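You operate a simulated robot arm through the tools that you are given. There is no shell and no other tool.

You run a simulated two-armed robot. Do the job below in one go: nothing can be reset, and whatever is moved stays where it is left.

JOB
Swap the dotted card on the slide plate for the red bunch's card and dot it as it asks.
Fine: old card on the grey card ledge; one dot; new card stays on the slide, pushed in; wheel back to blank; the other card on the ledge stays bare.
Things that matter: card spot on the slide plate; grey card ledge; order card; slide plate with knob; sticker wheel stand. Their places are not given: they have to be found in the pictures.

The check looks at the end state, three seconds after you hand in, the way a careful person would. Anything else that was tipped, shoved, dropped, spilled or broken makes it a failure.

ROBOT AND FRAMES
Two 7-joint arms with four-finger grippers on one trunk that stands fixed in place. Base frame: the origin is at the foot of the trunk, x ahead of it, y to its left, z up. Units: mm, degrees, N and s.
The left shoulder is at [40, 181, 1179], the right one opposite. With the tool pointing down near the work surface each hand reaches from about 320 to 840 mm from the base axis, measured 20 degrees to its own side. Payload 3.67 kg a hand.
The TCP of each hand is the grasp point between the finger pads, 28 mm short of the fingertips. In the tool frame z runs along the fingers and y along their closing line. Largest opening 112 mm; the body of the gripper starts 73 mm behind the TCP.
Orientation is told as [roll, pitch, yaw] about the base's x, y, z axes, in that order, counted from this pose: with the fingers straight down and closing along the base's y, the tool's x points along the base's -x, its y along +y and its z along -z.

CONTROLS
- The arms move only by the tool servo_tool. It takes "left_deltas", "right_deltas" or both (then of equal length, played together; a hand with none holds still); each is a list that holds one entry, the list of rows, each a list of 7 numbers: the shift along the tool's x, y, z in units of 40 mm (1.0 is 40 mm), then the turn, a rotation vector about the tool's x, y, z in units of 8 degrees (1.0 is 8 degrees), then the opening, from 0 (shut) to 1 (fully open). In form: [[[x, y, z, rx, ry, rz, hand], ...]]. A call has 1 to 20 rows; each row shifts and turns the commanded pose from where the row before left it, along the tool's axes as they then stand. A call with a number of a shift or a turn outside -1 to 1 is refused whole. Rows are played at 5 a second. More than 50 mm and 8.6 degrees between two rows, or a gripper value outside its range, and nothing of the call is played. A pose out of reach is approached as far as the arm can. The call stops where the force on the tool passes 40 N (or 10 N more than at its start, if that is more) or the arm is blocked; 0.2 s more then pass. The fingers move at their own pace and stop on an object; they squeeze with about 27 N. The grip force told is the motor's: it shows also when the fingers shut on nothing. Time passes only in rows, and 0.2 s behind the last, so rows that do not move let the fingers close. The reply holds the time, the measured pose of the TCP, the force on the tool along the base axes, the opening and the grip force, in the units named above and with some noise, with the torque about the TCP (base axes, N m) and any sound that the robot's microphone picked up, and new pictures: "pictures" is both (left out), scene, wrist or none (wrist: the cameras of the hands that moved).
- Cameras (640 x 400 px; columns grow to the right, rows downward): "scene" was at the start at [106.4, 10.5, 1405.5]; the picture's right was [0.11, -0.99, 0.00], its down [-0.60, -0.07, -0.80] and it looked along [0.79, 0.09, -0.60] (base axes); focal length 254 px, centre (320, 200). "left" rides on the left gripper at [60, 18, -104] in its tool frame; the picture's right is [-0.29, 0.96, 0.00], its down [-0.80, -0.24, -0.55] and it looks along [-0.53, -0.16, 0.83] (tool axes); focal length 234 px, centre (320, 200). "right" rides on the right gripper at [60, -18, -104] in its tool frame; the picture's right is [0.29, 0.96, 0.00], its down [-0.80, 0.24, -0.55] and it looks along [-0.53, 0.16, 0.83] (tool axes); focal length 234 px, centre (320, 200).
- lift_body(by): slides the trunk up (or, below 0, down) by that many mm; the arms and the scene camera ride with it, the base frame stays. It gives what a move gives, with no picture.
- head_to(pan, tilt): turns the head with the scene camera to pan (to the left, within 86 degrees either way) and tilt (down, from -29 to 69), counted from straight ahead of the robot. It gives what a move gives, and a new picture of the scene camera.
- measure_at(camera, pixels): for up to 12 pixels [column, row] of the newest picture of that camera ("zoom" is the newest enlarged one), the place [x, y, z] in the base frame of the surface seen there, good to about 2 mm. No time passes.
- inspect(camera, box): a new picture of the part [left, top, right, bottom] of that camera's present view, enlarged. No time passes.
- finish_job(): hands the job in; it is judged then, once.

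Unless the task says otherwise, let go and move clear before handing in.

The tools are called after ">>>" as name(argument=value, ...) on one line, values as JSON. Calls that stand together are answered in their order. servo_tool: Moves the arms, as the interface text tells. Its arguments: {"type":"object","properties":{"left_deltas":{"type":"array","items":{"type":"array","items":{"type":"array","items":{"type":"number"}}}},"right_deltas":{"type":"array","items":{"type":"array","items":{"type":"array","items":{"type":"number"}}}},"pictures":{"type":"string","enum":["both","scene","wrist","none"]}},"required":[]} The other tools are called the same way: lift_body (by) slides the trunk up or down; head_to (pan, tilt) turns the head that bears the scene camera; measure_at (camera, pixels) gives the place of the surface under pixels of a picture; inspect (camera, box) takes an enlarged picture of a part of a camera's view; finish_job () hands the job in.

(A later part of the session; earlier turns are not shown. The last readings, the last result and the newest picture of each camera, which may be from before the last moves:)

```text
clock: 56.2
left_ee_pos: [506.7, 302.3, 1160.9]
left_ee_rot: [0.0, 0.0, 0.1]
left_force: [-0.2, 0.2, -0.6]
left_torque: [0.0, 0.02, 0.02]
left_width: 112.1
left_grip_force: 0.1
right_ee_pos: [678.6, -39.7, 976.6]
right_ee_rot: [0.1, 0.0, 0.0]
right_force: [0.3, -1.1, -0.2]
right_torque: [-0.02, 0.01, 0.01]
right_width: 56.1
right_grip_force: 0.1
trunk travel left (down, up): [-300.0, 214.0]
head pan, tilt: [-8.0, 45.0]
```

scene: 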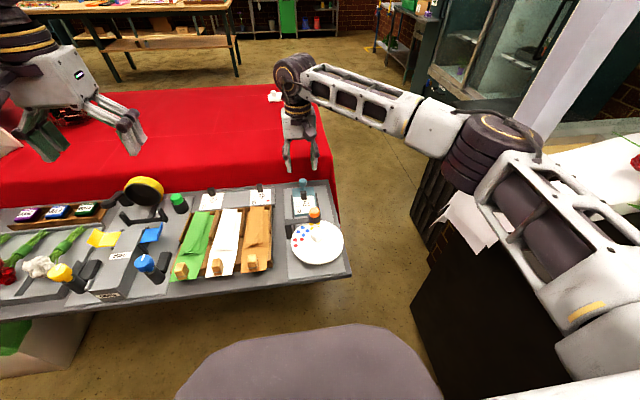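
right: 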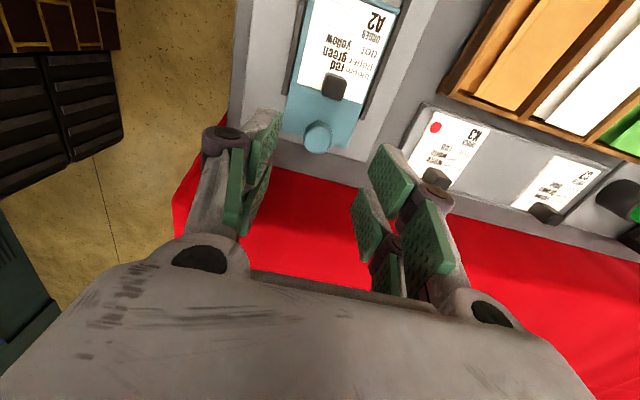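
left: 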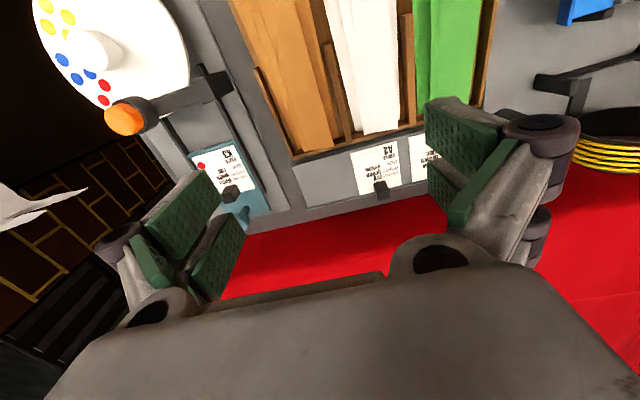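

>>> measure_at(camera="right", pixels=[[318, 125], [317, 137], [318, 149], [305, 138], [329, 138], [335, 88], [312, 5], [390, 15]])

>>> inspect(camera="right", box=[270, 0, 410, 160])

>>> inspect(camera="scene", box=[280, 170, 350, 280])

```text
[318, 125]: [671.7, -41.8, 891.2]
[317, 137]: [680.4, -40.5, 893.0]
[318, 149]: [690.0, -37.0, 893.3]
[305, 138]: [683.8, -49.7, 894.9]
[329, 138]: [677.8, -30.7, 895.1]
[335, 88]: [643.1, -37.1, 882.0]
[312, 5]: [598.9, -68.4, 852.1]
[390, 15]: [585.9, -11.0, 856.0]
```

```text
2.50 times, centred on (340, 80) of right
```

zoom: 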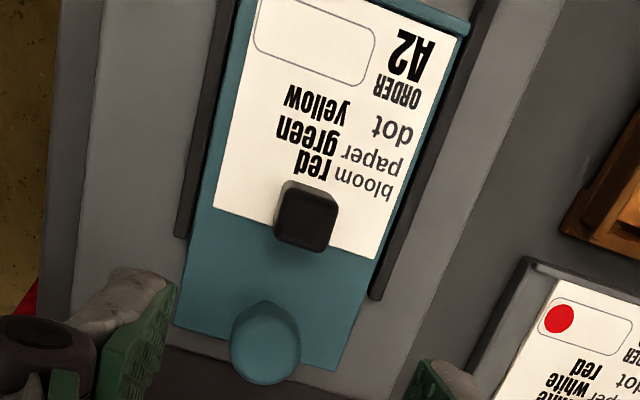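

```text
3.64 times, centred on (315, 225) of scene
```

zoom: 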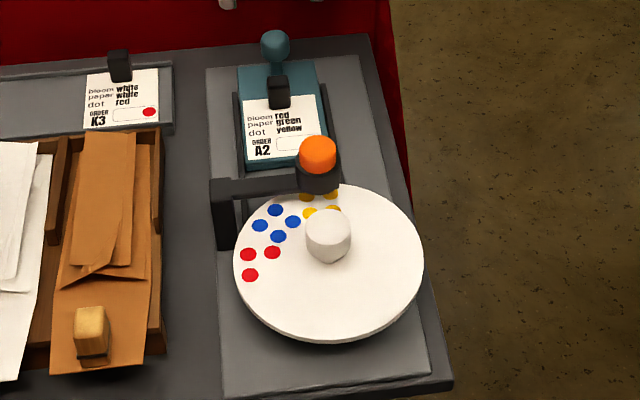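

The knob is centred at (680,-40), top z≈895, and A2 sits squarely on the plate. I'll descend around the knob and close.

>>> servo_tool(right_deltas=[[[-0.04, 0, 0.9, 0, 0, 0, 0.5], [0, 0, 0.9, 0, 0, 0, 0.5], [0, 0, 0, 0, 0, 0, 0.5], [0, 0, 0, 0, 0, 0, 0], [0, 0, 0, 0, 0, 0, 0], [0, 0, 0, 0, 0, 0, 0]]], pictures="wrist")

```text
clock: 57.6
left_ee_pos: [505.7, 303.1, 1160.6]
left_ee_rot: [0.1, 0.0, 0.1]
left_force: [-0.2, -0.5, -0.1]
left_torque: [0.02, 0.0, 0.0]
left_width: 111.7
left_grip_force: 0.1
right_ee_pos: [683.3, -41.0, 905.0]
right_ee_rot: [0.0, 0.2, 0.0]
right_force: [-0.5, 4.6, -1.1]
right_torque: [0.19, -0.17, 0.13]
right_width: 21.7
right_grip_force: 45.1
trunk travel left (down, up): [-300.0, 214.0]
head pan, tilt: [-8.0, 45.0]
```

right: 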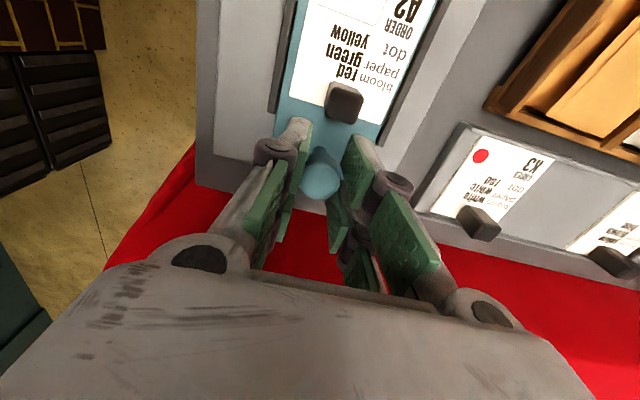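

The knob is held at 22 mm. I'll push the slide toward the stand slowly.

>>> servo_tool(right_deltas=[[[0.2, 0, 0, 0, 0, 0, 0], [0.3, 0, 0, 0, 0, 0, 0], [0.3, 0, 0, 0, 0, 0, 0], [0.3, 0, 0, 0, 0, 0, 0], [0.3, 0, 0, 0, 0, 0, 0], [0.2, 0, 0, 0, 0, 0, 0], [0, 0, 0, 0, 0, 0, 0]]], pictures="both")

```text
clock: 59.2
left_ee_pos: [507.0, 303.4, 1159.1]
left_ee_rot: [-0.1, 0.1, 0.1]
left_force: [-0.5, 0.3, 0.8]
left_torque: [0.04, -0.01, 0.02]
left_width: 112.0
left_grip_force: 0.2
right_ee_pos: [617.7, -40.7, 904.5]
right_ee_rot: [0.1, 0.3, 0.0]
right_force: [-0.1, 5.2, -19.8]
right_torque: [0.11, -0.1, 0.07]
right_width: 21.2
right_grip_force: 44.8
trunk travel left (down, up): [-300.0, 214.0]
head pan, tilt: [-8.0, 45.0]
```

scene: 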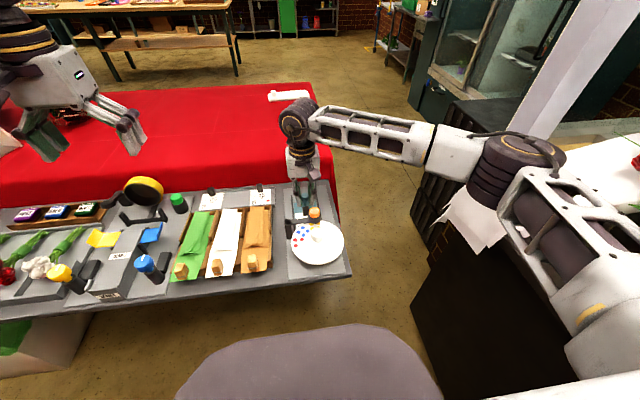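
right: 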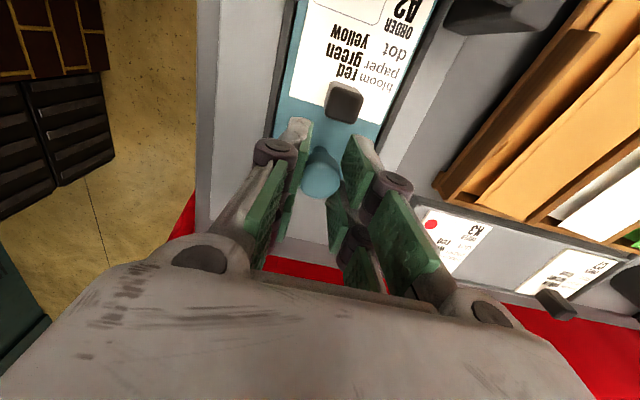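

The slide moved 64 mm with the card still in place. I'll keep pushing to its stop, easing down a touch because the hand is pulled down by 20 N.

>>> servo_tool(right_deltas=[[[0, 0, 0.03, 0, 0, 0, 0], [0.2, 0, 0, 0, 0, 0, 0], [0.15, 0, 0, 0, 0, 0, 0], [0.1, 0, 0, 0, 0, 0, 0], [0.1, 0, 0, 0, 0, 0, 0], [0.1, 0, 0, 0, 0, 0, 0], [0.1, 0, 0, 0, 0, 0, 0], [0, 0, 0, 0, 0, 0, 0]]], pictures="both")

```text
clock: 60.6
left_ee_pos: [509.1, 304.1, 1159.7]
left_ee_rot: [-0.1, 0.2, 0.1]
left_force: [-1.1, -0.6, -0.2]
left_torque: [-0.04, -0.06, 0.0]
left_width: 112.2
left_grip_force: 0.1
right_ee_pos: [602.7, -40.3, 904.8]
right_ee_rot: [0.2, -0.9, -0.4]
right_force: [28.0, 5.7, -16.9]
right_torque: [0.51, -0.57, 0.1]
right_width: 21.3
right_grip_force: 45.0
trunk travel left (down, up): [-300.0, 214.0]
head pan, tilt: [-8.0, 45.0]
stopped in row 6 (right hand): the force on the tool passed its limit at 44 N (the readings are from after the stop); the commanded pose is now the measured one
```

scene: 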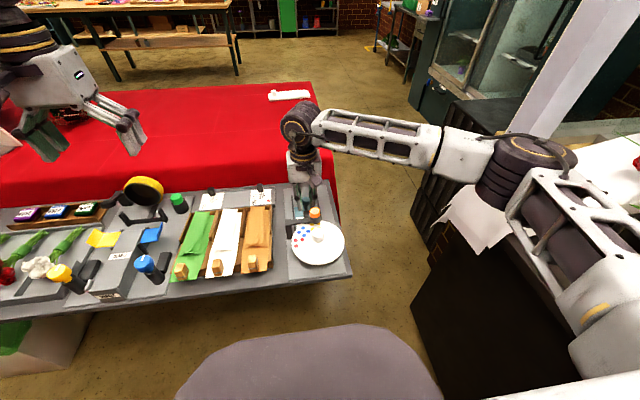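
right: 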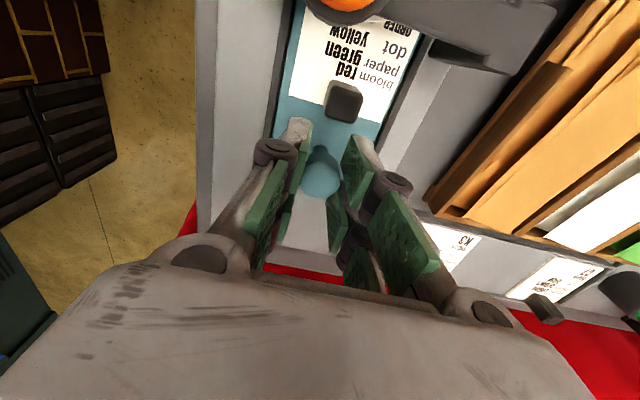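

The slide stopped after about 80 mm of travel with 44 N, which looks like its end stop. I'll release and lift clear.

>>> servo_tool(right_deltas=[[[0, 0, 0, 0, 0, 0, 0.45], [0, 0, 0, 0, 0, 0, 0.45], [0, 0, 0, 0, 0, 0, 0.45], [0, 0, -0.6, 0, 0, 0, 0.45], [0, 0, -0.9, 0, 0, 0, 0.45], [0, 0, -0.9, 0, 0, 0, 0.45], [0, 0, 0, 0, 0, 0, 0.45]]], pictures="both")

>>> inspect(camera="scene", box=[280, 170, 350, 280])

>>> inspect(camera="right", box=[240, 0, 440, 160])

```text
clock: 62.2
left_ee_pos: [505.3, 301.6, 1161.3]
left_ee_rot: [-0.1, 0.0, 0.1]
left_force: [0.1, 0.4, 0.3]
left_torque: [-0.05, -0.01, 0.01]
left_width: 112.0
left_grip_force: 0.1
right_ee_pos: [597.8, -38.8, 1001.9]
right_ee_rot: [0.2, -0.6, -0.4]
right_force: [0.8, -0.3, -0.2]
right_torque: [0.0, 0.03, -0.02]
right_width: 50.2
right_grip_force: 0.2
trunk travel left (down, up): [-300.0, 214.0]
head pan, tilt: [-8.0, 45.0]
```

scene: 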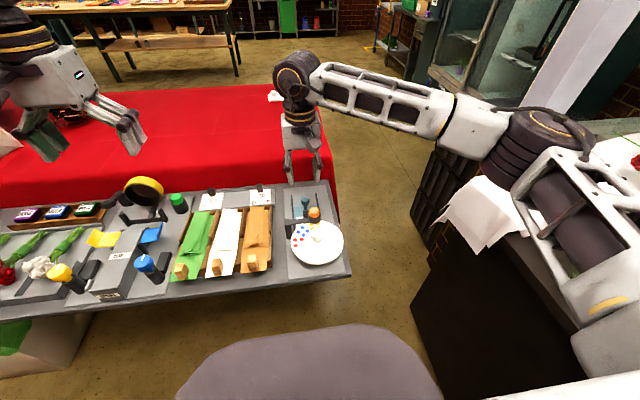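
right: 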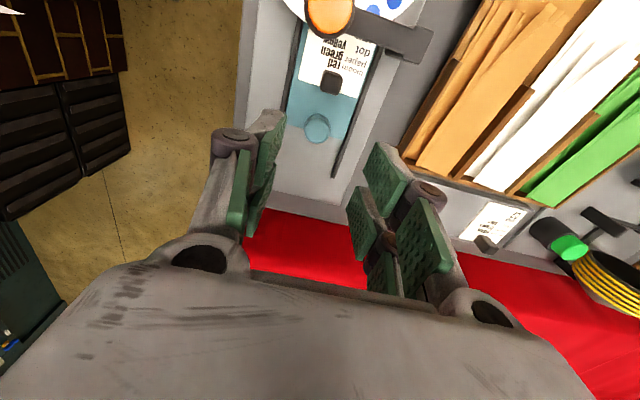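

```text
3.64 times, centred on (315, 225) of scene
```

zoom: 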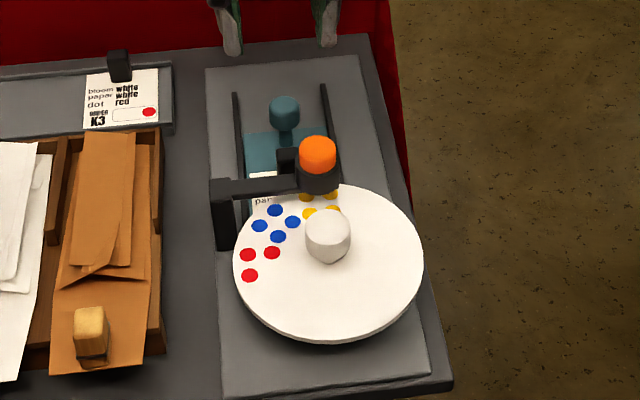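

```text
2.50 times, centred on (340, 80) of right
```

zoom: 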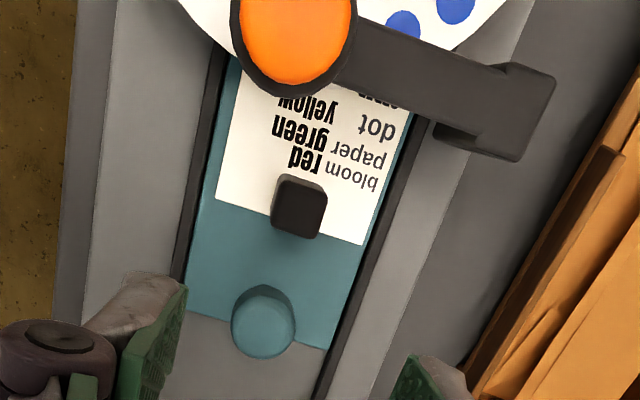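

>>> measure_at(camera="right", pixels=[[317, 128], [330, 82], [322, 25], [331, 15], [320, 8], [335, 12]])

>>> measure_at(camera="scene", pixels=[[315, 211], [315, 208], [318, 215], [313, 213], [305, 201]])

```text
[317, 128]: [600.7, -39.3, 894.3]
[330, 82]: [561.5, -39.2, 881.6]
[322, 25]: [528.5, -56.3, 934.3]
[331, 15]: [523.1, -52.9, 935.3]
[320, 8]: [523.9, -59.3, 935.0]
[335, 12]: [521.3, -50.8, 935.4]
```

```text
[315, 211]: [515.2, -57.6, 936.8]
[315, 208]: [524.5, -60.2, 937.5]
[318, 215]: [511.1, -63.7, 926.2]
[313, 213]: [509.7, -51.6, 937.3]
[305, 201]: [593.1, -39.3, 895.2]
```

The knob sits at x=600.7, an 80 mm travel, so the slide is fully in. Next I'll shut the fingers and move above the button at (515,-55).

>>> servo_tool(right_deltas=[[[0.69, -0.135, 0, 0, 0.075, -0.05, 0], [0.69, -0.135, 0, 0, 0, 0, 0], [0.69, -0.135, 0, 0, 0, 0, 0], [0, 0, 0.3, 0, 0, 0, 0], [0, 0, 0, 0, 0, 0, 0], [0, 0, 0, 0, 0, 0, 0]]], pictures="both")

>>> inspect(camera="scene", box=[280, 170, 350, 280])

```text
clock: 63.6
left_ee_pos: [506.0, 301.9, 1161.3]
left_ee_rot: [0.0, 0.0, 0.1]
left_force: [0.6, 0.3, -1.0]
left_torque: [0.04, -0.02, 0.0]
left_width: 112.1
left_grip_force: 0.1
right_ee_pos: [511.4, -56.3, 990.6]
right_ee_rot: [0.2, 0.0, 0.0]
right_force: [-0.3, 0.5, 0.2]
right_torque: [-0.01, -0.03, 0.02]
right_width: 0.0
right_grip_force: 26.9
trunk travel left (down, up): [-300.0, 214.0]
head pan, tilt: [-8.0, 45.0]
```

scene: 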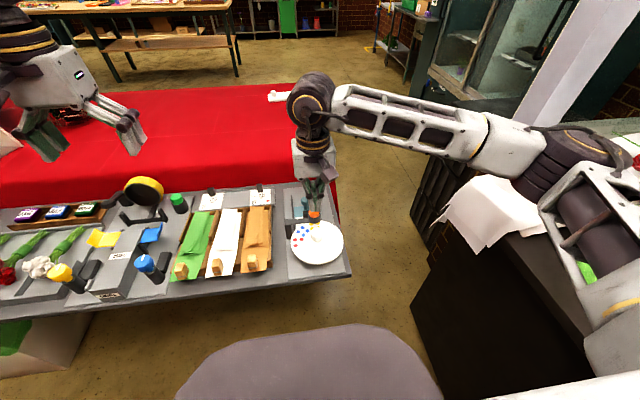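
right: 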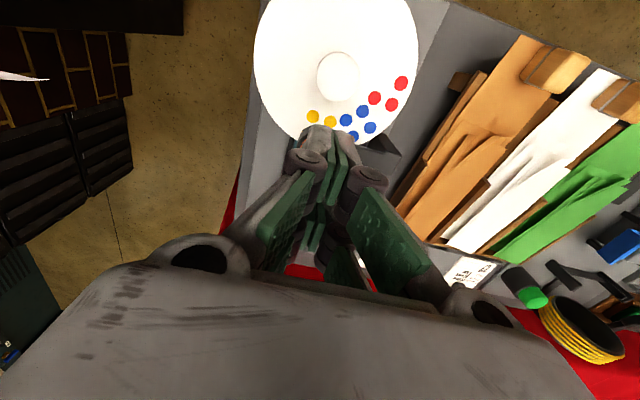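

```text
3.64 times, centred on (315, 225) of scene
```

zoom: 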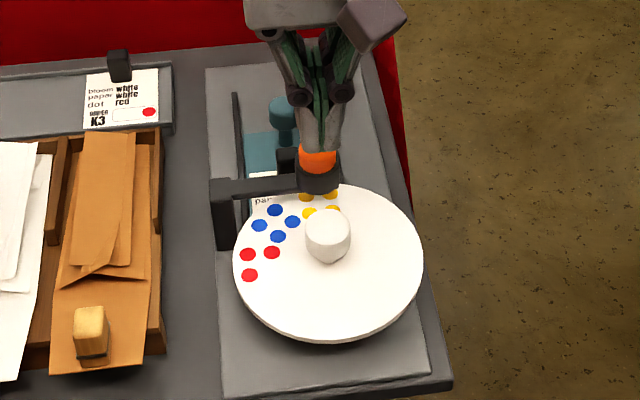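

I'll shift 5 mm forward to the button's centre (≈516,-55), lower onto it, and press in small steps while watching force and sound.

>>> servo_tool(right_deltas=[[[-0.12, 0.02, 0, 0, 0, 0, 0], [0, 0, 0.4, 0, 0, 0, 0], [0, 0, 0.12, 0, 0, 0, 0], [0, 0, 0.1, 0, 0, 0, 0], [0, 0, 0, 0, 0, 0, 0]]], pictures="wrist")

```text
clock: 64.8
left_ee_pos: [506.2, 302.9, 1160.2]
left_ee_rot: [0.1, 0.0, 0.1]
left_force: [-0.4, -0.1, 0.8]
left_torque: [0.01, 0.04, -0.01]
left_width: 112.2
left_grip_force: 0.1
right_ee_pos: [517.6, -55.2, 965.2]
right_ee_rot: [0.2, 0.0, 0.1]
right_force: [-0.5, 0.1, 0.4]
right_torque: [-0.02, 0.0, -0.03]
right_width: 0.0
right_grip_force: 26.4
trunk travel left (down, up): [-300.0, 214.0]
head pan, tilt: [-8.0, 45.0]
```

right: 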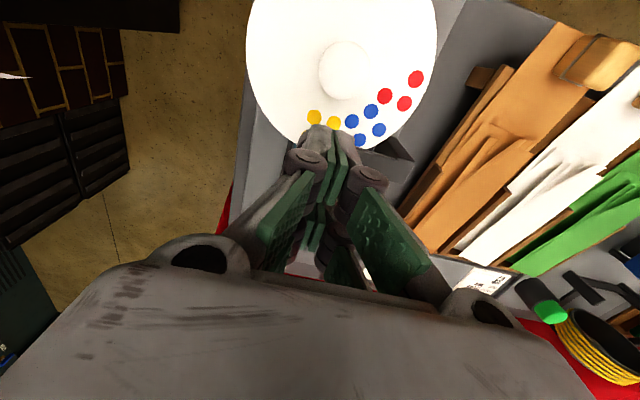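

>>> servo_tool(right_deltas=[[[0, 0, 0.06, 0, 0, 0, 0], [0, 0, 0.06, 0, 0, 0, 0], [0, 0, 0.06, 0, 0, 0, 0], [0, 0, 0.06, 0, 0, 0, 0], [0, 0, 0.06, 0, 0, 0, 0], [0, 0, 0, 0, 0, 0, 0]]], pictures="both")

>>> inspect(camera="scene", box=[290, 180, 340, 250])

```text
clock: 66.2
left_ee_pos: [506.2, 302.6, 1162.3]
left_ee_rot: [0.0, 0.0, 0.2]
left_force: [1.1, -0.2, -0.6]
left_torque: [-0.03, 0.04, -0.01]
left_width: 112.2
left_grip_force: 0.0
right_ee_pos: [518.0, -56.5, 953.9]
right_ee_rot: [0.2, 0.0, 0.1]
right_force: [-2.6, 1.7, 3.9]
right_torque: [0.07, 0.02, -0.01]
right_width: 6.1
right_grip_force: 36.0
trunk travel left (down, up): [-300.0, 214.0]
head pan, tilt: [-8.0, 45.0]
```

scene: 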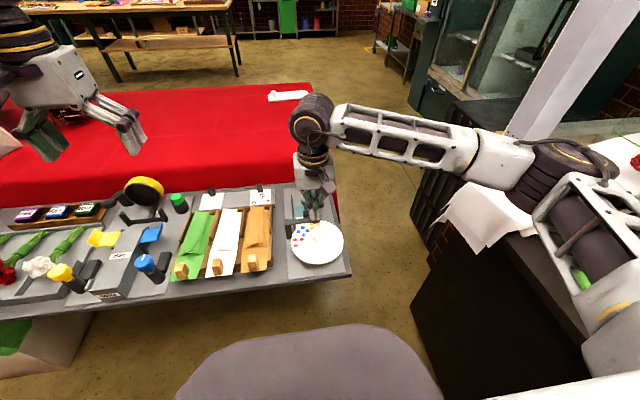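
right: 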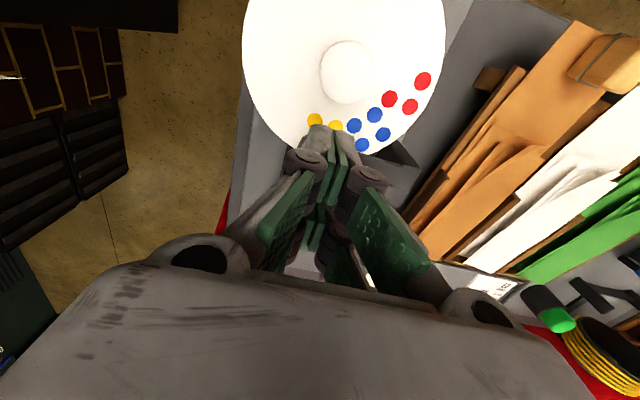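

```text
5.71 times, centred on (315, 215) of scene
```

zoom: 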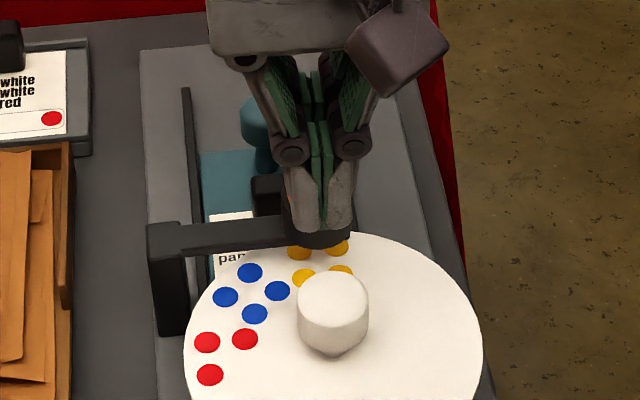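

Contact has begun with a low force of 4 N, and the fingertips were wedged open by 6 mm on the domed button. I'll keep pressing in 2 mm steps.

>>> servo_tool(right_deltas=[[[0, 0, 0.05, 0, 0, 0, 0], [0, 0, 0.05, 0, 0, 0, 0], [0, 0, 0, 0, 0, 0, 0]]], pictures="scene")

>>> inspect(camera="scene", box=[300, 190, 330, 240])

```text
clock: 67.0
left_ee_pos: [504.8, 303.0, 1161.5]
left_ee_rot: [0.1, -0.1, 0.1]
left_force: [0.6, 0.3, 0.7]
left_torque: [0.02, 0.0, 0.01]
left_width: 112.1
left_grip_force: 0.1
right_ee_pos: [518.8, -55.7, 950.8]
right_ee_rot: [0.1, -0.2, 0.1]
right_force: [-0.6, -1.2, 4.5]
right_torque: [-0.07, 0.02, -0.01]
right_width: 5.9
right_grip_force: 36.0
trunk travel left (down, up): [-300.0, 214.0]
head pan, tilt: [-8.0, 45.0]
heard: click
```

scene: 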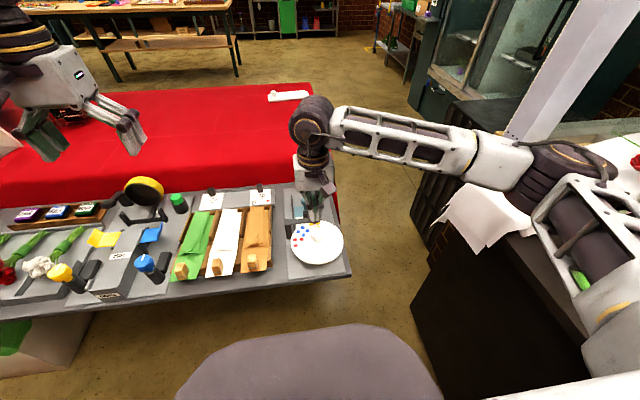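

```text
8.00 times, centred on (315, 215) of scene
```

zoom: 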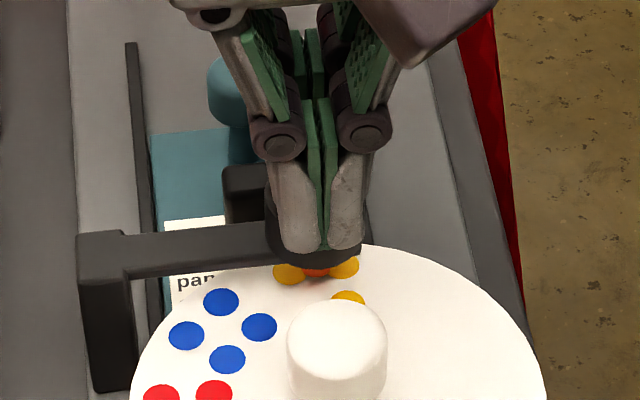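

A click was heard and the plunger's underside now touches the wheel, so the dot has been pressed once. I'll lift straight up and look.

>>> servo_tool(right_deltas=[[[0, 0, -0.2, 0, 0, 0, 0], [0, 0, -0.4, 0, 0, 0, 0], [0, 0, -0.8, 0, 0, 0, 0], [0, 0, 0, 0, 0, 0, 0]]], pictures="both")

>>> inspect(camera="scene", box=[290, 180, 350, 270])

```text
clock: 68.0
left_ee_pos: [505.7, 302.5, 1161.9]
left_ee_rot: [-0.1, 0.0, 0.0]
left_force: [-0.4, 0.5, 0.6]
left_torque: [-0.04, -0.01, 0.01]
left_width: 112.0
left_grip_force: 0.2
right_ee_pos: [517.9, -57.3, 1006.4]
right_ee_rot: [0.2, 0.0, 0.1]
right_force: [-0.8, 0.2, 0.0]
right_torque: [0.04, 0.03, 0.02]
right_width: 0.1
right_grip_force: 35.8
trunk travel left (down, up): [-300.0, 214.0]
head pan, tilt: [-8.0, 45.0]
```

scene: 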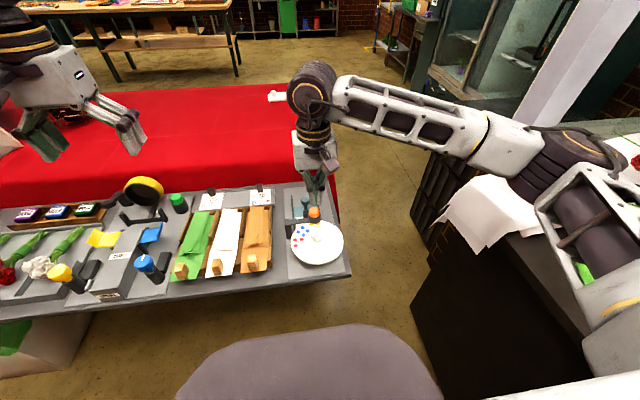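
right: 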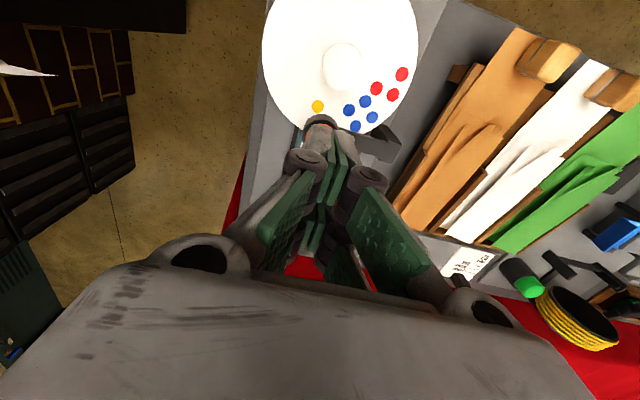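

```text
4.44 times, centred on (320, 225) of scene
```

zoom: 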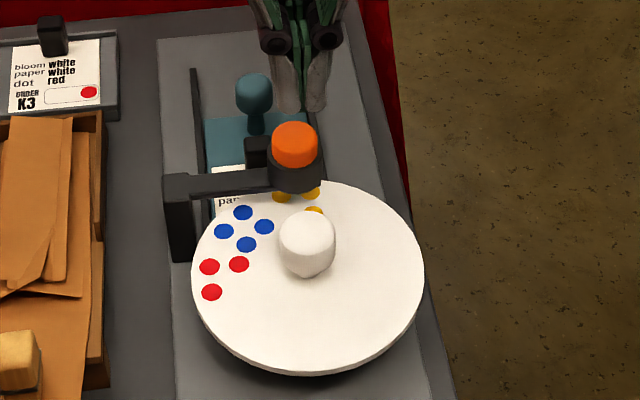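

The button sprang back, and one inner yellow sticker is gone from the wheel at about (335,106), so it went onto the card. Now I'll turn the wheel back, starting by moving above the hub with yaw +43°.

>>> servo_tool(right_deltas=[[[0.65, 0.022, 0, 0, 0, 0, 0.37], [0.66, 0.022, 0, 0, 0, 0, 0.37], [0, 0, 0.2, 0, 0, -0.9, 0.37], [0, 0, 0.2, 0, 0, -0.9, 0.37], [0, 0, 0.2, 0, 0, -0.9, 0.37], [0, 0, 0.2, 0, 0, -0.9, 0.37], [0, 0, 0, 0, 0, -0.9, 0.37], [0, 0, 0, 0, 0, -0.9, 0.37], [0, 0, 0, 0, 0, 0, 0.37]]], pictures="wrist")

```text
clock: 70.0
left_ee_pos: [505.6, 302.2, 1161.5]
left_ee_rot: [0.0, 0.1, 0.1]
left_force: [-0.1, 0.0, -0.4]
left_torque: [0.01, 0.0, -0.04]
left_width: 112.0
left_grip_force: 0.0
right_ee_pos: [465.5, -54.5, 974.7]
right_ee_rot: [0.1, -0.1, 43.4]
right_force: [-0.2, -0.7, 0.4]
right_torque: [0.0, -0.01, 0.0]
right_width: 41.6
right_grip_force: 0.0
trunk travel left (down, up): [-300.0, 214.0]
head pan, tilt: [-8.0, 45.0]
```

right: 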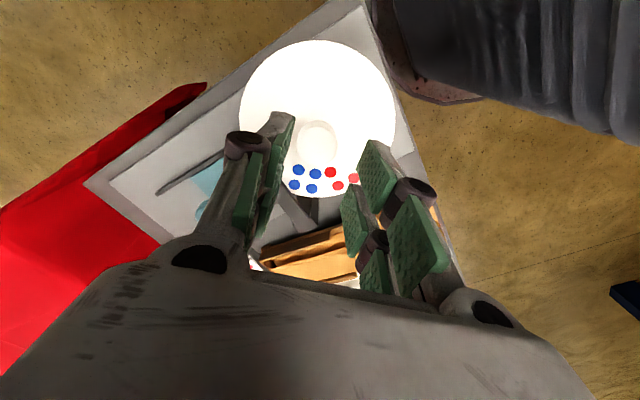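

>>> servo_tool(right_deltas=[[[0, 0, 0.66, 0, 0, 0, 0.37], [0, 0, 0.66, 0, 0, 0, 0.37], [0, 0, 0, 0, 0, 0, 0.37], [0, 0, 0, 0, 0, 0, 0], [0, 0, 0, 0, 0, 0, 0], [0, 0, 0, 0, 0, 0, 0]]], pictures="none")

>>> servo_tool(right_deltas=[[[0, 0, 0, 0, 0, 0.75, 0], [0, 0, 0, 0, 0, 0.75, 0], [0, 0, 0, 0, 0, 0.75, 0], [0, 0, 0, 0, 0, 0.75, 0], [0, 0, 0, 0, 0, 0.75, 0], [0, 0, 0, 0, 0, 0.75, 0], [0, 0, 0, 0, 0, 0.75, 0], [0, 0, 0, 0, 0, 0.75, 0], [0, 0, 0, 0, 0, 0.75, 0], [0, 0, 0, 0, 0, 0.75, 0], [0, 0, 0, 0, 0, 0.75, 0], [0, 0, 0, 0, 0, 0, 0]]], pictures="both")

```text
clock: 70.5
left_ee_pos: [505.7, 302.4, 1161.0]
left_ee_rot: [0.0, 0.0, 0.1]
left_force: [0.0, -0.8, 0.1]
left_torque: [-0.01, 0.02, 0.01]
left_width: 111.8
left_grip_force: 0.1
right_ee_pos: [465.4, -54.3, 947.5]
right_ee_rot: [-0.3, -0.5, 43.4]
right_force: [-5.6, -4.8, 12.1]
right_torque: [-0.23, -0.34, -0.22]
right_width: 41.4
right_grip_force: 0.0
trunk travel left (down, up): [-300.0, 214.0]
head pan, tilt: [-8.0, 45.0]
stopped in row 2 (right hand): the force on the tool passed its limit at 60 N (the readings are from after the stop); the commanded pose is now the measured one
```

```text
clock: 73.1
left_ee_pos: [506.5, 303.2, 1161.2]
left_ee_rot: [0.0, 0.0, 0.1]
left_force: [0.0, -0.4, -0.4]
left_torque: [-0.01, -0.02, -0.01]
left_width: 111.9
left_grip_force: 0.1
right_ee_pos: [466.8, -54.4, 945.3]
right_ee_rot: [0.2, -0.3, -22.7]
right_force: [0.7, -0.1, 0.1]
right_torque: [0.03, 0.01, 0.02]
right_width: 0.0
right_grip_force: 27.1
trunk travel left (down, up): [-300.0, 214.0]
head pan, tilt: [-8.0, 45.0]
```

scene: 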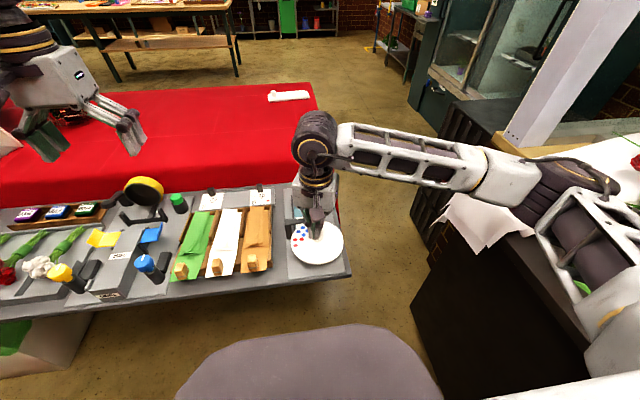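
right: 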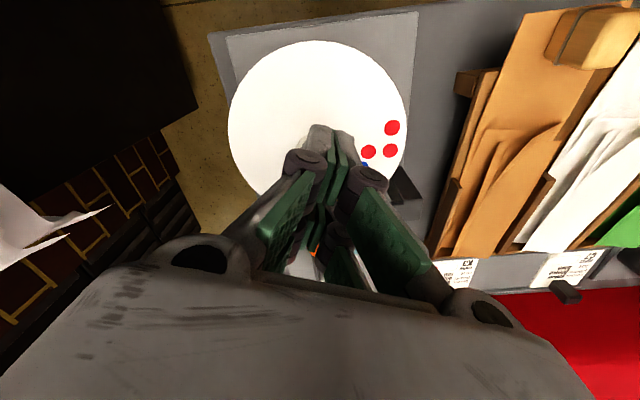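

The descent was stopped by a contact at about 41 mm ahead of the hub. It was most likely the button's holder ring, since no click was heard, and the fingers then closed on nothing. I'll lift and check the wheel and button carefully.

>>> servo_tool(right_deltas=[[[0, 0, -0.9, 0, 0, 0, 0], [0, 0, -0.5, 0, 0, -0.7, 0], [0, 0, 0, 0, 0, -0.7, 0], [0, 0, 0, 0, 0, -0.7, 0.5], [0, 0, 0, 0, 0, -0.74, 0.5], [0, 0, 0, 0, 0, 0, 0.5]]], pictures="both")

>>> inspect(camera="scene", box=[280, 180, 350, 280])

>>> inspect(camera="right", box=[240, 30, 400, 280])

```text
clock: 74.5
left_ee_pos: [505.8, 303.0, 1161.2]
left_ee_rot: [-0.1, 0.1, 0.1]
left_force: [-0.3, -0.1, -0.7]
left_torque: [-0.03, -0.03, -0.01]
left_width: 112.1
left_grip_force: 0.0
right_ee_pos: [465.6, -54.7, 1000.8]
right_ee_rot: [0.2, -0.3, -0.1]
right_force: [-0.2, -0.3, 0.5]
right_torque: [-0.02, 0.01, 0.02]
right_width: 56.1
right_grip_force: 0.1
trunk travel left (down, up): [-300.0, 214.0]
head pan, tilt: [-8.0, 45.0]
```

scene: 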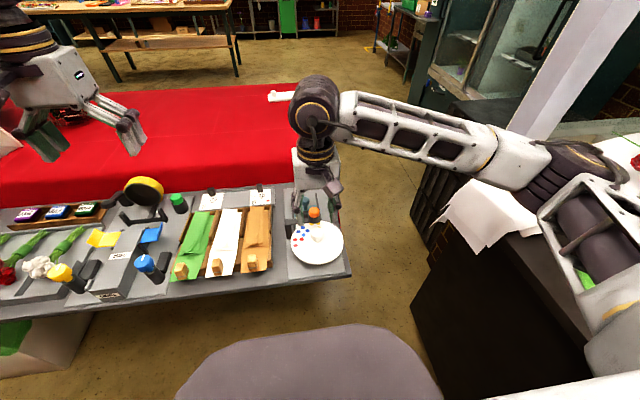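
right: 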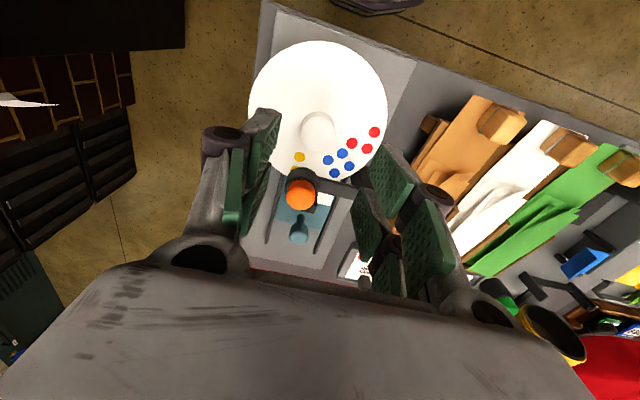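

```text
4.00 times, centred on (315, 230) of scene
```

zoom: 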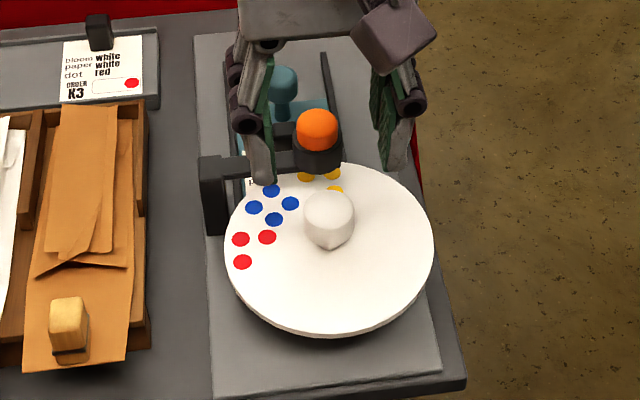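

```text
1.60 times, centred on (320, 155) of right
```

zoom: 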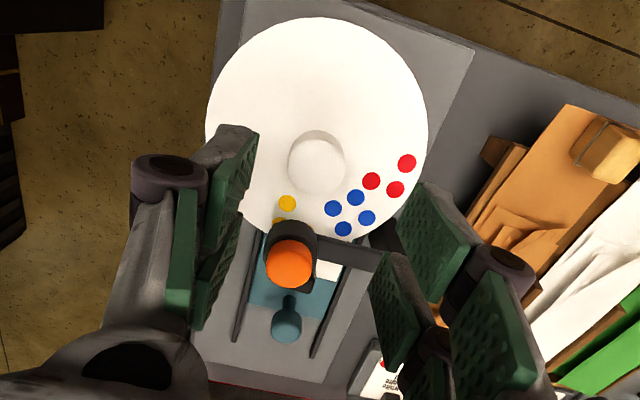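

The wheel is unchanged and exactly one yellow sticker is missing (three remain), so only one dot was pressed. I'll go back in smaller turns, gripping at yaw +21° where clearance is better.

>>> servo_tool(right_deltas=[[[0, -0.02, 0.3, 0, 0, -0.88, 0.37], [0, 0, 0.3, 0, 0, -0.88, 0.37], [0, 0, 0.1, 0, 0, -0.88, 0.37], [0, 0, 0.3, 0, 0, 0, 0.37], [0, 0, 0.3, 0, 0, 0, 0.37], [0, 0, 0.3, 0, 0, 0, 0.37], [0, 0, 0.3, 0, 0, 0, 0.37], [0, 0, 0.1, 0, 0, 0, 0.37], [0, 0, 0, 0, 0, 0, 0.37]]], pictures="both")

```text
clock: 76.5
left_ee_pos: [507.1, 302.1, 1161.1]
left_ee_rot: [0.0, -0.1, 0.1]
left_force: [-0.2, -0.5, -0.7]
left_torque: [-0.02, 0.0, 0.01]
left_width: 112.0
left_grip_force: 0.2
right_ee_pos: [467.0, -55.5, 920.8]
right_ee_rot: [0.0, -0.5, 21.1]
right_force: [0.1, 0.3, 0.6]
right_torque: [0.06, 0.0, 0.01]
right_width: 41.6
right_grip_force: 0.1
trunk travel left (down, up): [-300.0, 214.0]
head pan, tilt: [-8.0, 45.0]
```

scene: 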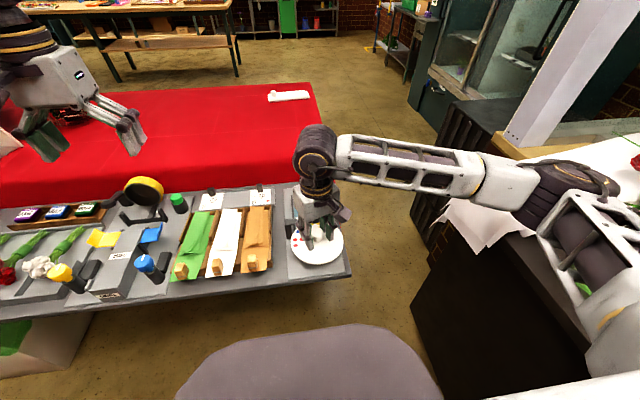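
right: 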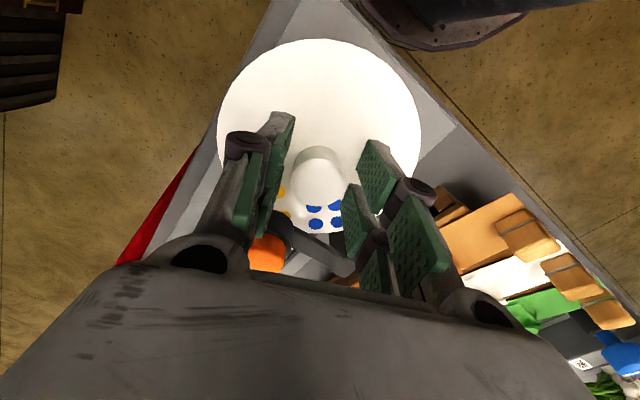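

It descended free of contact with the hub at (318,180) between the fingers. I'll close and turn 45° clockwise.

>>> servo_tool(right_deltas=[[[0, 0, 0, 0, 0, 0, 0], [0, 0, 0, 0, 0, 0, 0], [0, 0, 0, 0, 0, 0, 0], [0, 0, 0, 0, 0, 0.703, 0], [0, 0, 0, 0, 0, 0.703, 0], [0, 0, 0, 0, 0, 0.703, 0], [0, 0, 0, 0, 0, 0.703, 0], [0, 0, 0, 0, 0, 0.703, 0], [0, 0, 0, 0, 0, 0.703, 0], [0, 0, 0, 0, 0, 0.703, 0], [0, 0, 0, 0, 0, 0.703, 0], [0, 0, 0, 0, 0, 0, 0]]], pictures="wrist")

```text
clock: 79.1
left_ee_pos: [506.9, 299.6, 1161.0]
left_ee_rot: [0.1, 0.0, 0.2]
left_force: [-0.7, 0.1, -0.8]
left_torque: [0.01, 0.05, 0.03]
left_width: 111.9
left_grip_force: 0.1
right_ee_pos: [466.1, -55.7, 920.9]
right_ee_rot: [0.3, -0.4, -24.0]
right_force: [0.2, -19.1, -7.9]
right_torque: [-0.77, -0.01, 0.02]
right_width: 27.7
right_grip_force: 44.7
trunk travel left (down, up): [-300.0, 214.0]
head pan, tilt: [-8.0, 45.0]
```

right: 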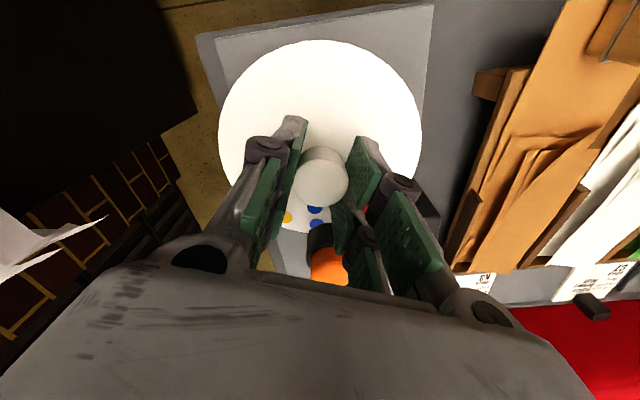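

Turned 45°, with blue now at the button. I'll open, turn back, regrip and turn the next 45°.

>>> servo_tool(right_deltas=[[[0, 0, 0, 0, 0, 0, 0.37], [0, 0, 0, 0, 0, 0, 0.37], [0, 0, 0, 0, 0, -0.8, 0.37], [0, 0, 0, 0, 0, -0.8, 0.37], [0, 0, 0, 0, 0, -0.8, 0.37], [0, 0, 0, 0, 0, -0.8, 0.37], [0, 0, 0, 0, 0, -0.8, 0.37], [0, 0, 0, 0, 0, -0.8, 0.37], [0, 0, 0, 0, 0, -0.825, 0.37], [0, 0, 0, 0, 0, 0, 0.37]]], pictures="wrist")

```text
clock: 81.3
left_ee_pos: [506.6, 302.3, 1161.4]
left_ee_rot: [-0.1, 0.0, 0.0]
left_force: [-0.3, 0.3, -0.3]
left_torque: [0.02, -0.02, -0.02]
left_width: 112.0
left_grip_force: 0.1
right_ee_pos: [466.6, -54.9, 920.4]
right_ee_rot: [0.1, -0.5, 21.1]
right_force: [0.4, -0.3, -0.1]
right_torque: [-0.01, 0.0, -0.02]
right_width: 41.4
right_grip_force: 0.0
trunk travel left (down, up): [-300.0, 214.0]
head pan, tilt: [-8.0, 45.0]
```

right: 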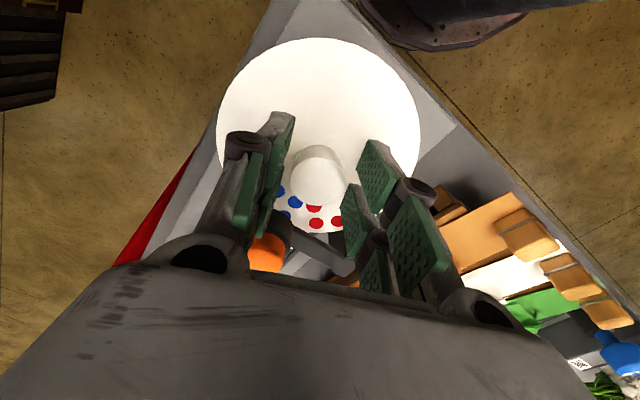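

>>> servo_tool(right_deltas=[[[0, 0, 0, 0, 0, 0, 0], [0, 0, 0, 0, 0, 0, 0], [0, 0, 0, 0, 0, 0, 0], [0, 0, 0, 0, 0, 0.703, 0], [0, 0, 0, 0, 0, 0.703, 0], [0, 0, 0, 0, 0, 0.703, 0], [0, 0, 0, 0, 0, 0.703, 0], [0, 0, 0, 0, 0, 0.703, 0], [0, 0, 0, 0, 0, 0.703, 0], [0, 0, 0, 0, 0, 0.703, 0], [0, 0, 0, 0, 0, 0.703, 0], [0, 0, 0, 0, 0, 0, 0]]], pictures="wrist")

>>> servo_tool(right_deltas=[[[0, 0, 0, 0, 0, 0, 0.37], [0, 0, 0, 0, 0, 0, 0.37], [0, 0, 0, 0, 0, -0.8, 0.37], [0, 0, 0, 0, 0, -0.8, 0.37], [0, 0, 0, 0, 0, -0.8, 0.37], [0, 0, 0, 0, 0, -0.8, 0.37], [0, 0, 0, 0, 0, -0.8, 0.37], [0, 0, 0, 0, 0, -0.8, 0.37], [0, 0, 0, 0, 0, -0.825, 0.37], [0, 0, 0, 0, 0, 0, 0.37]]], pictures="wrist")

```text
clock: 83.9
left_ee_pos: [507.4, 299.9, 1161.4]
left_ee_rot: [0.0, -0.1, 0.1]
left_force: [-0.7, -0.6, 0.3]
left_torque: [-0.01, -0.05, 0.02]
left_width: 111.9
left_grip_force: 0.1
right_ee_pos: [466.6, -55.9, 922.3]
right_ee_rot: [0.4, -0.3, -24.0]
right_force: [6.3, -14.9, 1.0]
right_torque: [-0.69, -0.85, 0.0]
right_width: 27.5
right_grip_force: 44.8
trunk travel left (down, up): [-300.0, 214.0]
head pan, tilt: [-8.0, 45.0]
```

right: 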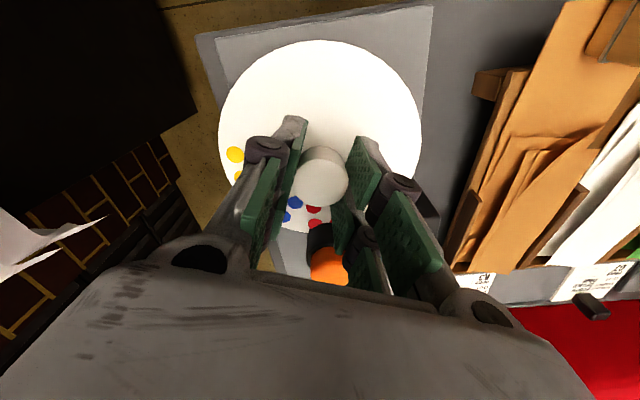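

```text
clock: 86.1
left_ee_pos: [506.9, 302.3, 1160.2]
left_ee_rot: [0.0, 0.0, 0.1]
left_force: [-0.7, 0.6, 0.0]
left_torque: [-0.01, 0.02, 0.01]
left_width: 111.9
left_grip_force: 0.0
right_ee_pos: [466.3, -55.9, 921.3]
right_ee_rot: [0.0, -0.5, 21.2]
right_force: [0.3, 0.3, 0.7]
right_torque: [0.0, 0.02, 0.0]
right_width: 41.6
right_grip_force: 0.2
trunk travel left (down, up): [-300.0, 214.0]
head pan, tilt: [-8.0, 45.0]
```

right: 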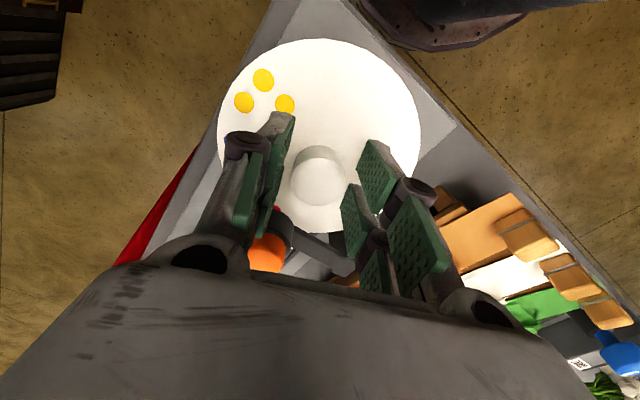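

Red is now under the button and yellow shows three stickers. One more 45° clockwise turn will bring blank under the button.

>>> servo_tool(right_deltas=[[[0, 0, 0, 0, 0, 0, 0], [0, 0, 0, 0, 0, 0, 0], [0, 0, 0, 0, 0, 0, 0], [0, 0, 0, 0, 0, 0.703, 0], [0, 0, 0, 0, 0, 0.703, 0], [0, 0, 0, 0, 0, 0.703, 0], [0, 0, 0, 0, 0, 0.703, 0], [0, 0, 0, 0, 0, 0.703, 0], [0, 0, 0, 0, 0, 0.703, 0], [0, 0, 0, 0, 0, 0.703, 0], [0, 0, 0, 0, 0, 0.703, 0], [0, 0, 0, 0, 0, 0, 0]]], pictures="wrist")

>>> servo_tool(right_deltas=[[[0, 0, 0, 0, 0, 0, 0.37], [0, 0, 0, 0, 0, 0, 0.37], [0, 0, -0.3, 0, 0, 0, 0.37], [0, 0, -0.6, 0, 0, 0, 0.37], [0, 0, -0.9, 0, 0, -0.75, 0.37], [0, 0, -0.2, 0, 0, -0.75, 0.37], [0, 0, 0, 0, 0, -0.75, 0.37], [0, 0, 0, 0, 0, -0.75, 0.37], [0, 0, 0, 0, 0, 0, 0.37]]], pictures="both")

```text
clock: 88.7
left_ee_pos: [507.3, 299.6, 1160.9]
left_ee_rot: [0.1, 0.1, 0.0]
left_force: [0.4, -0.1, 0.5]
left_torque: [-0.01, 0.02, 0.0]
left_width: 112.1
left_grip_force: 0.1
right_ee_pos: [466.5, -56.0, 922.2]
right_ee_rot: [0.3, -0.1, -24.0]
right_force: [2.9, -15.7, -3.2]
right_torque: [-0.4, -0.07, 0.37]
right_width: 27.5
right_grip_force: 45.2
trunk travel left (down, up): [-300.0, 214.0]
head pan, tilt: [-8.0, 45.0]
```

right: 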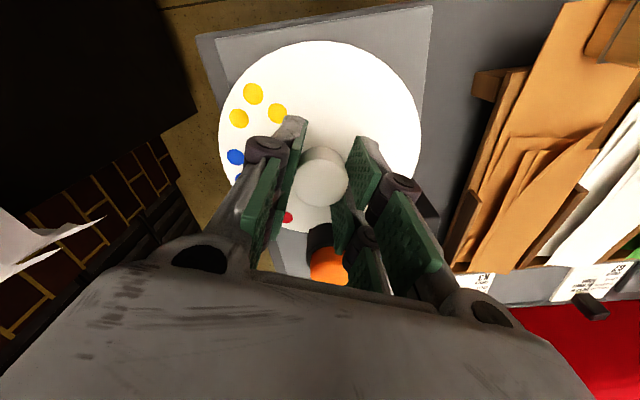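

```text
clock: 90.7
left_ee_pos: [504.5, 301.7, 1160.8]
left_ee_rot: [0.0, 0.1, 0.1]
left_force: [-0.9, -0.4, 0.2]
left_torque: [0.0, -0.01, 0.01]
left_width: 111.9
left_grip_force: 0.1
right_ee_pos: [465.9, -54.8, 1001.6]
right_ee_rot: [0.2, -0.4, 0.3]
right_force: [-0.3, -0.1, -0.7]
right_torque: [-0.03, 0.02, 0.02]
right_width: 41.6
right_grip_force: 0.0
trunk travel left (down, up): [-300.0, 214.0]
head pan, tilt: [-8.0, 45.0]
```

scene: 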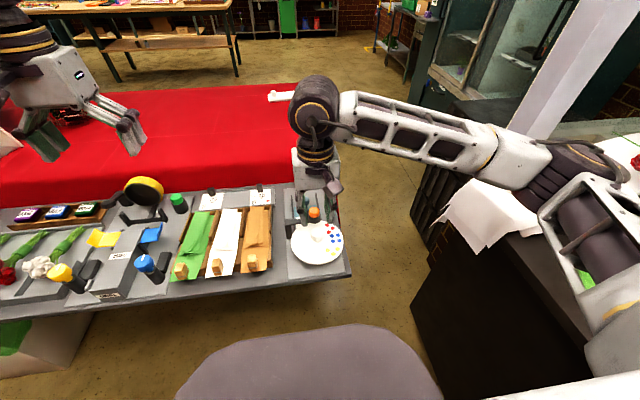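
right: 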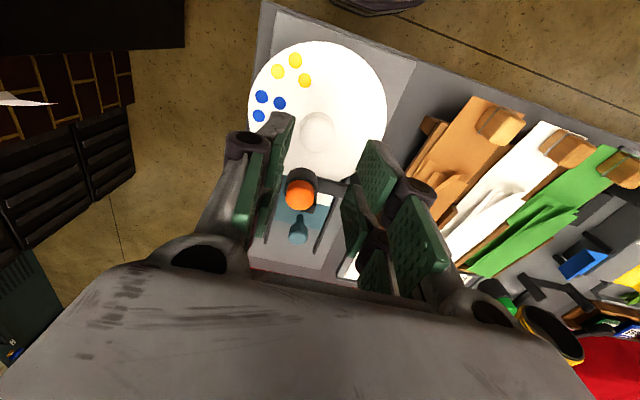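

>>> measure_at(camera="right", pixels=[[295, 60], [278, 72], [305, 81], [262, 97], [280, 104], [259, 116]])

>>> inspect(camera="scene", box=[280, 180, 350, 280])

```text
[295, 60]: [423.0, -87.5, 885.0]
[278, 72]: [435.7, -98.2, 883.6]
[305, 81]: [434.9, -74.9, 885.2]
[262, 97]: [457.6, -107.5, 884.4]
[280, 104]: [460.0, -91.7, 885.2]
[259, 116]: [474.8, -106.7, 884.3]
```

```text
4.00 times, centred on (315, 230) of scene
```

zoom: 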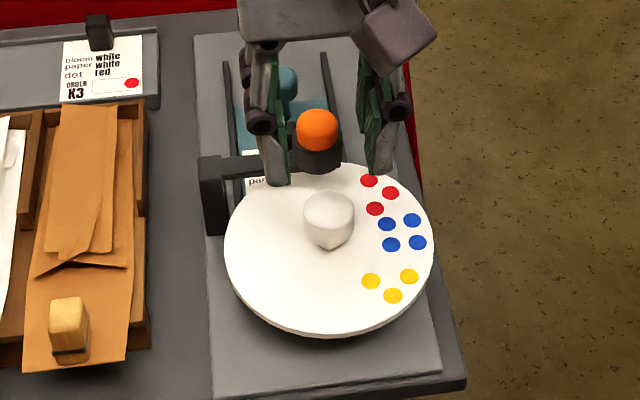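

The wheel is back as it was: yellow at (436,-87), blue at (467,-100), and blank under the button. I'd like to see the new dot itself, so I'll check how much free space there is to the right of the table.

>>> measure_at(camera="scene", pixels=[[445, 215], [470, 240], [420, 260], [430, 210], [455, 190], [480, 180], [350, 270], [400, 250], [380, 200], [440, 160], [415, 200], [410, 330]])

```text
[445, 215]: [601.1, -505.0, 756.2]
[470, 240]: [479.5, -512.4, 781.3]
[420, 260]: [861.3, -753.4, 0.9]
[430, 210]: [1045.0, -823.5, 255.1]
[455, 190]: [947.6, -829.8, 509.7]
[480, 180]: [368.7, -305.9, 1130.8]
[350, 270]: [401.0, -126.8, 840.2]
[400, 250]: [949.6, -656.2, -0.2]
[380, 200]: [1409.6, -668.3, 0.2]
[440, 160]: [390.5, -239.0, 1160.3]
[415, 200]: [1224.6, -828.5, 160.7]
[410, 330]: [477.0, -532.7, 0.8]
```

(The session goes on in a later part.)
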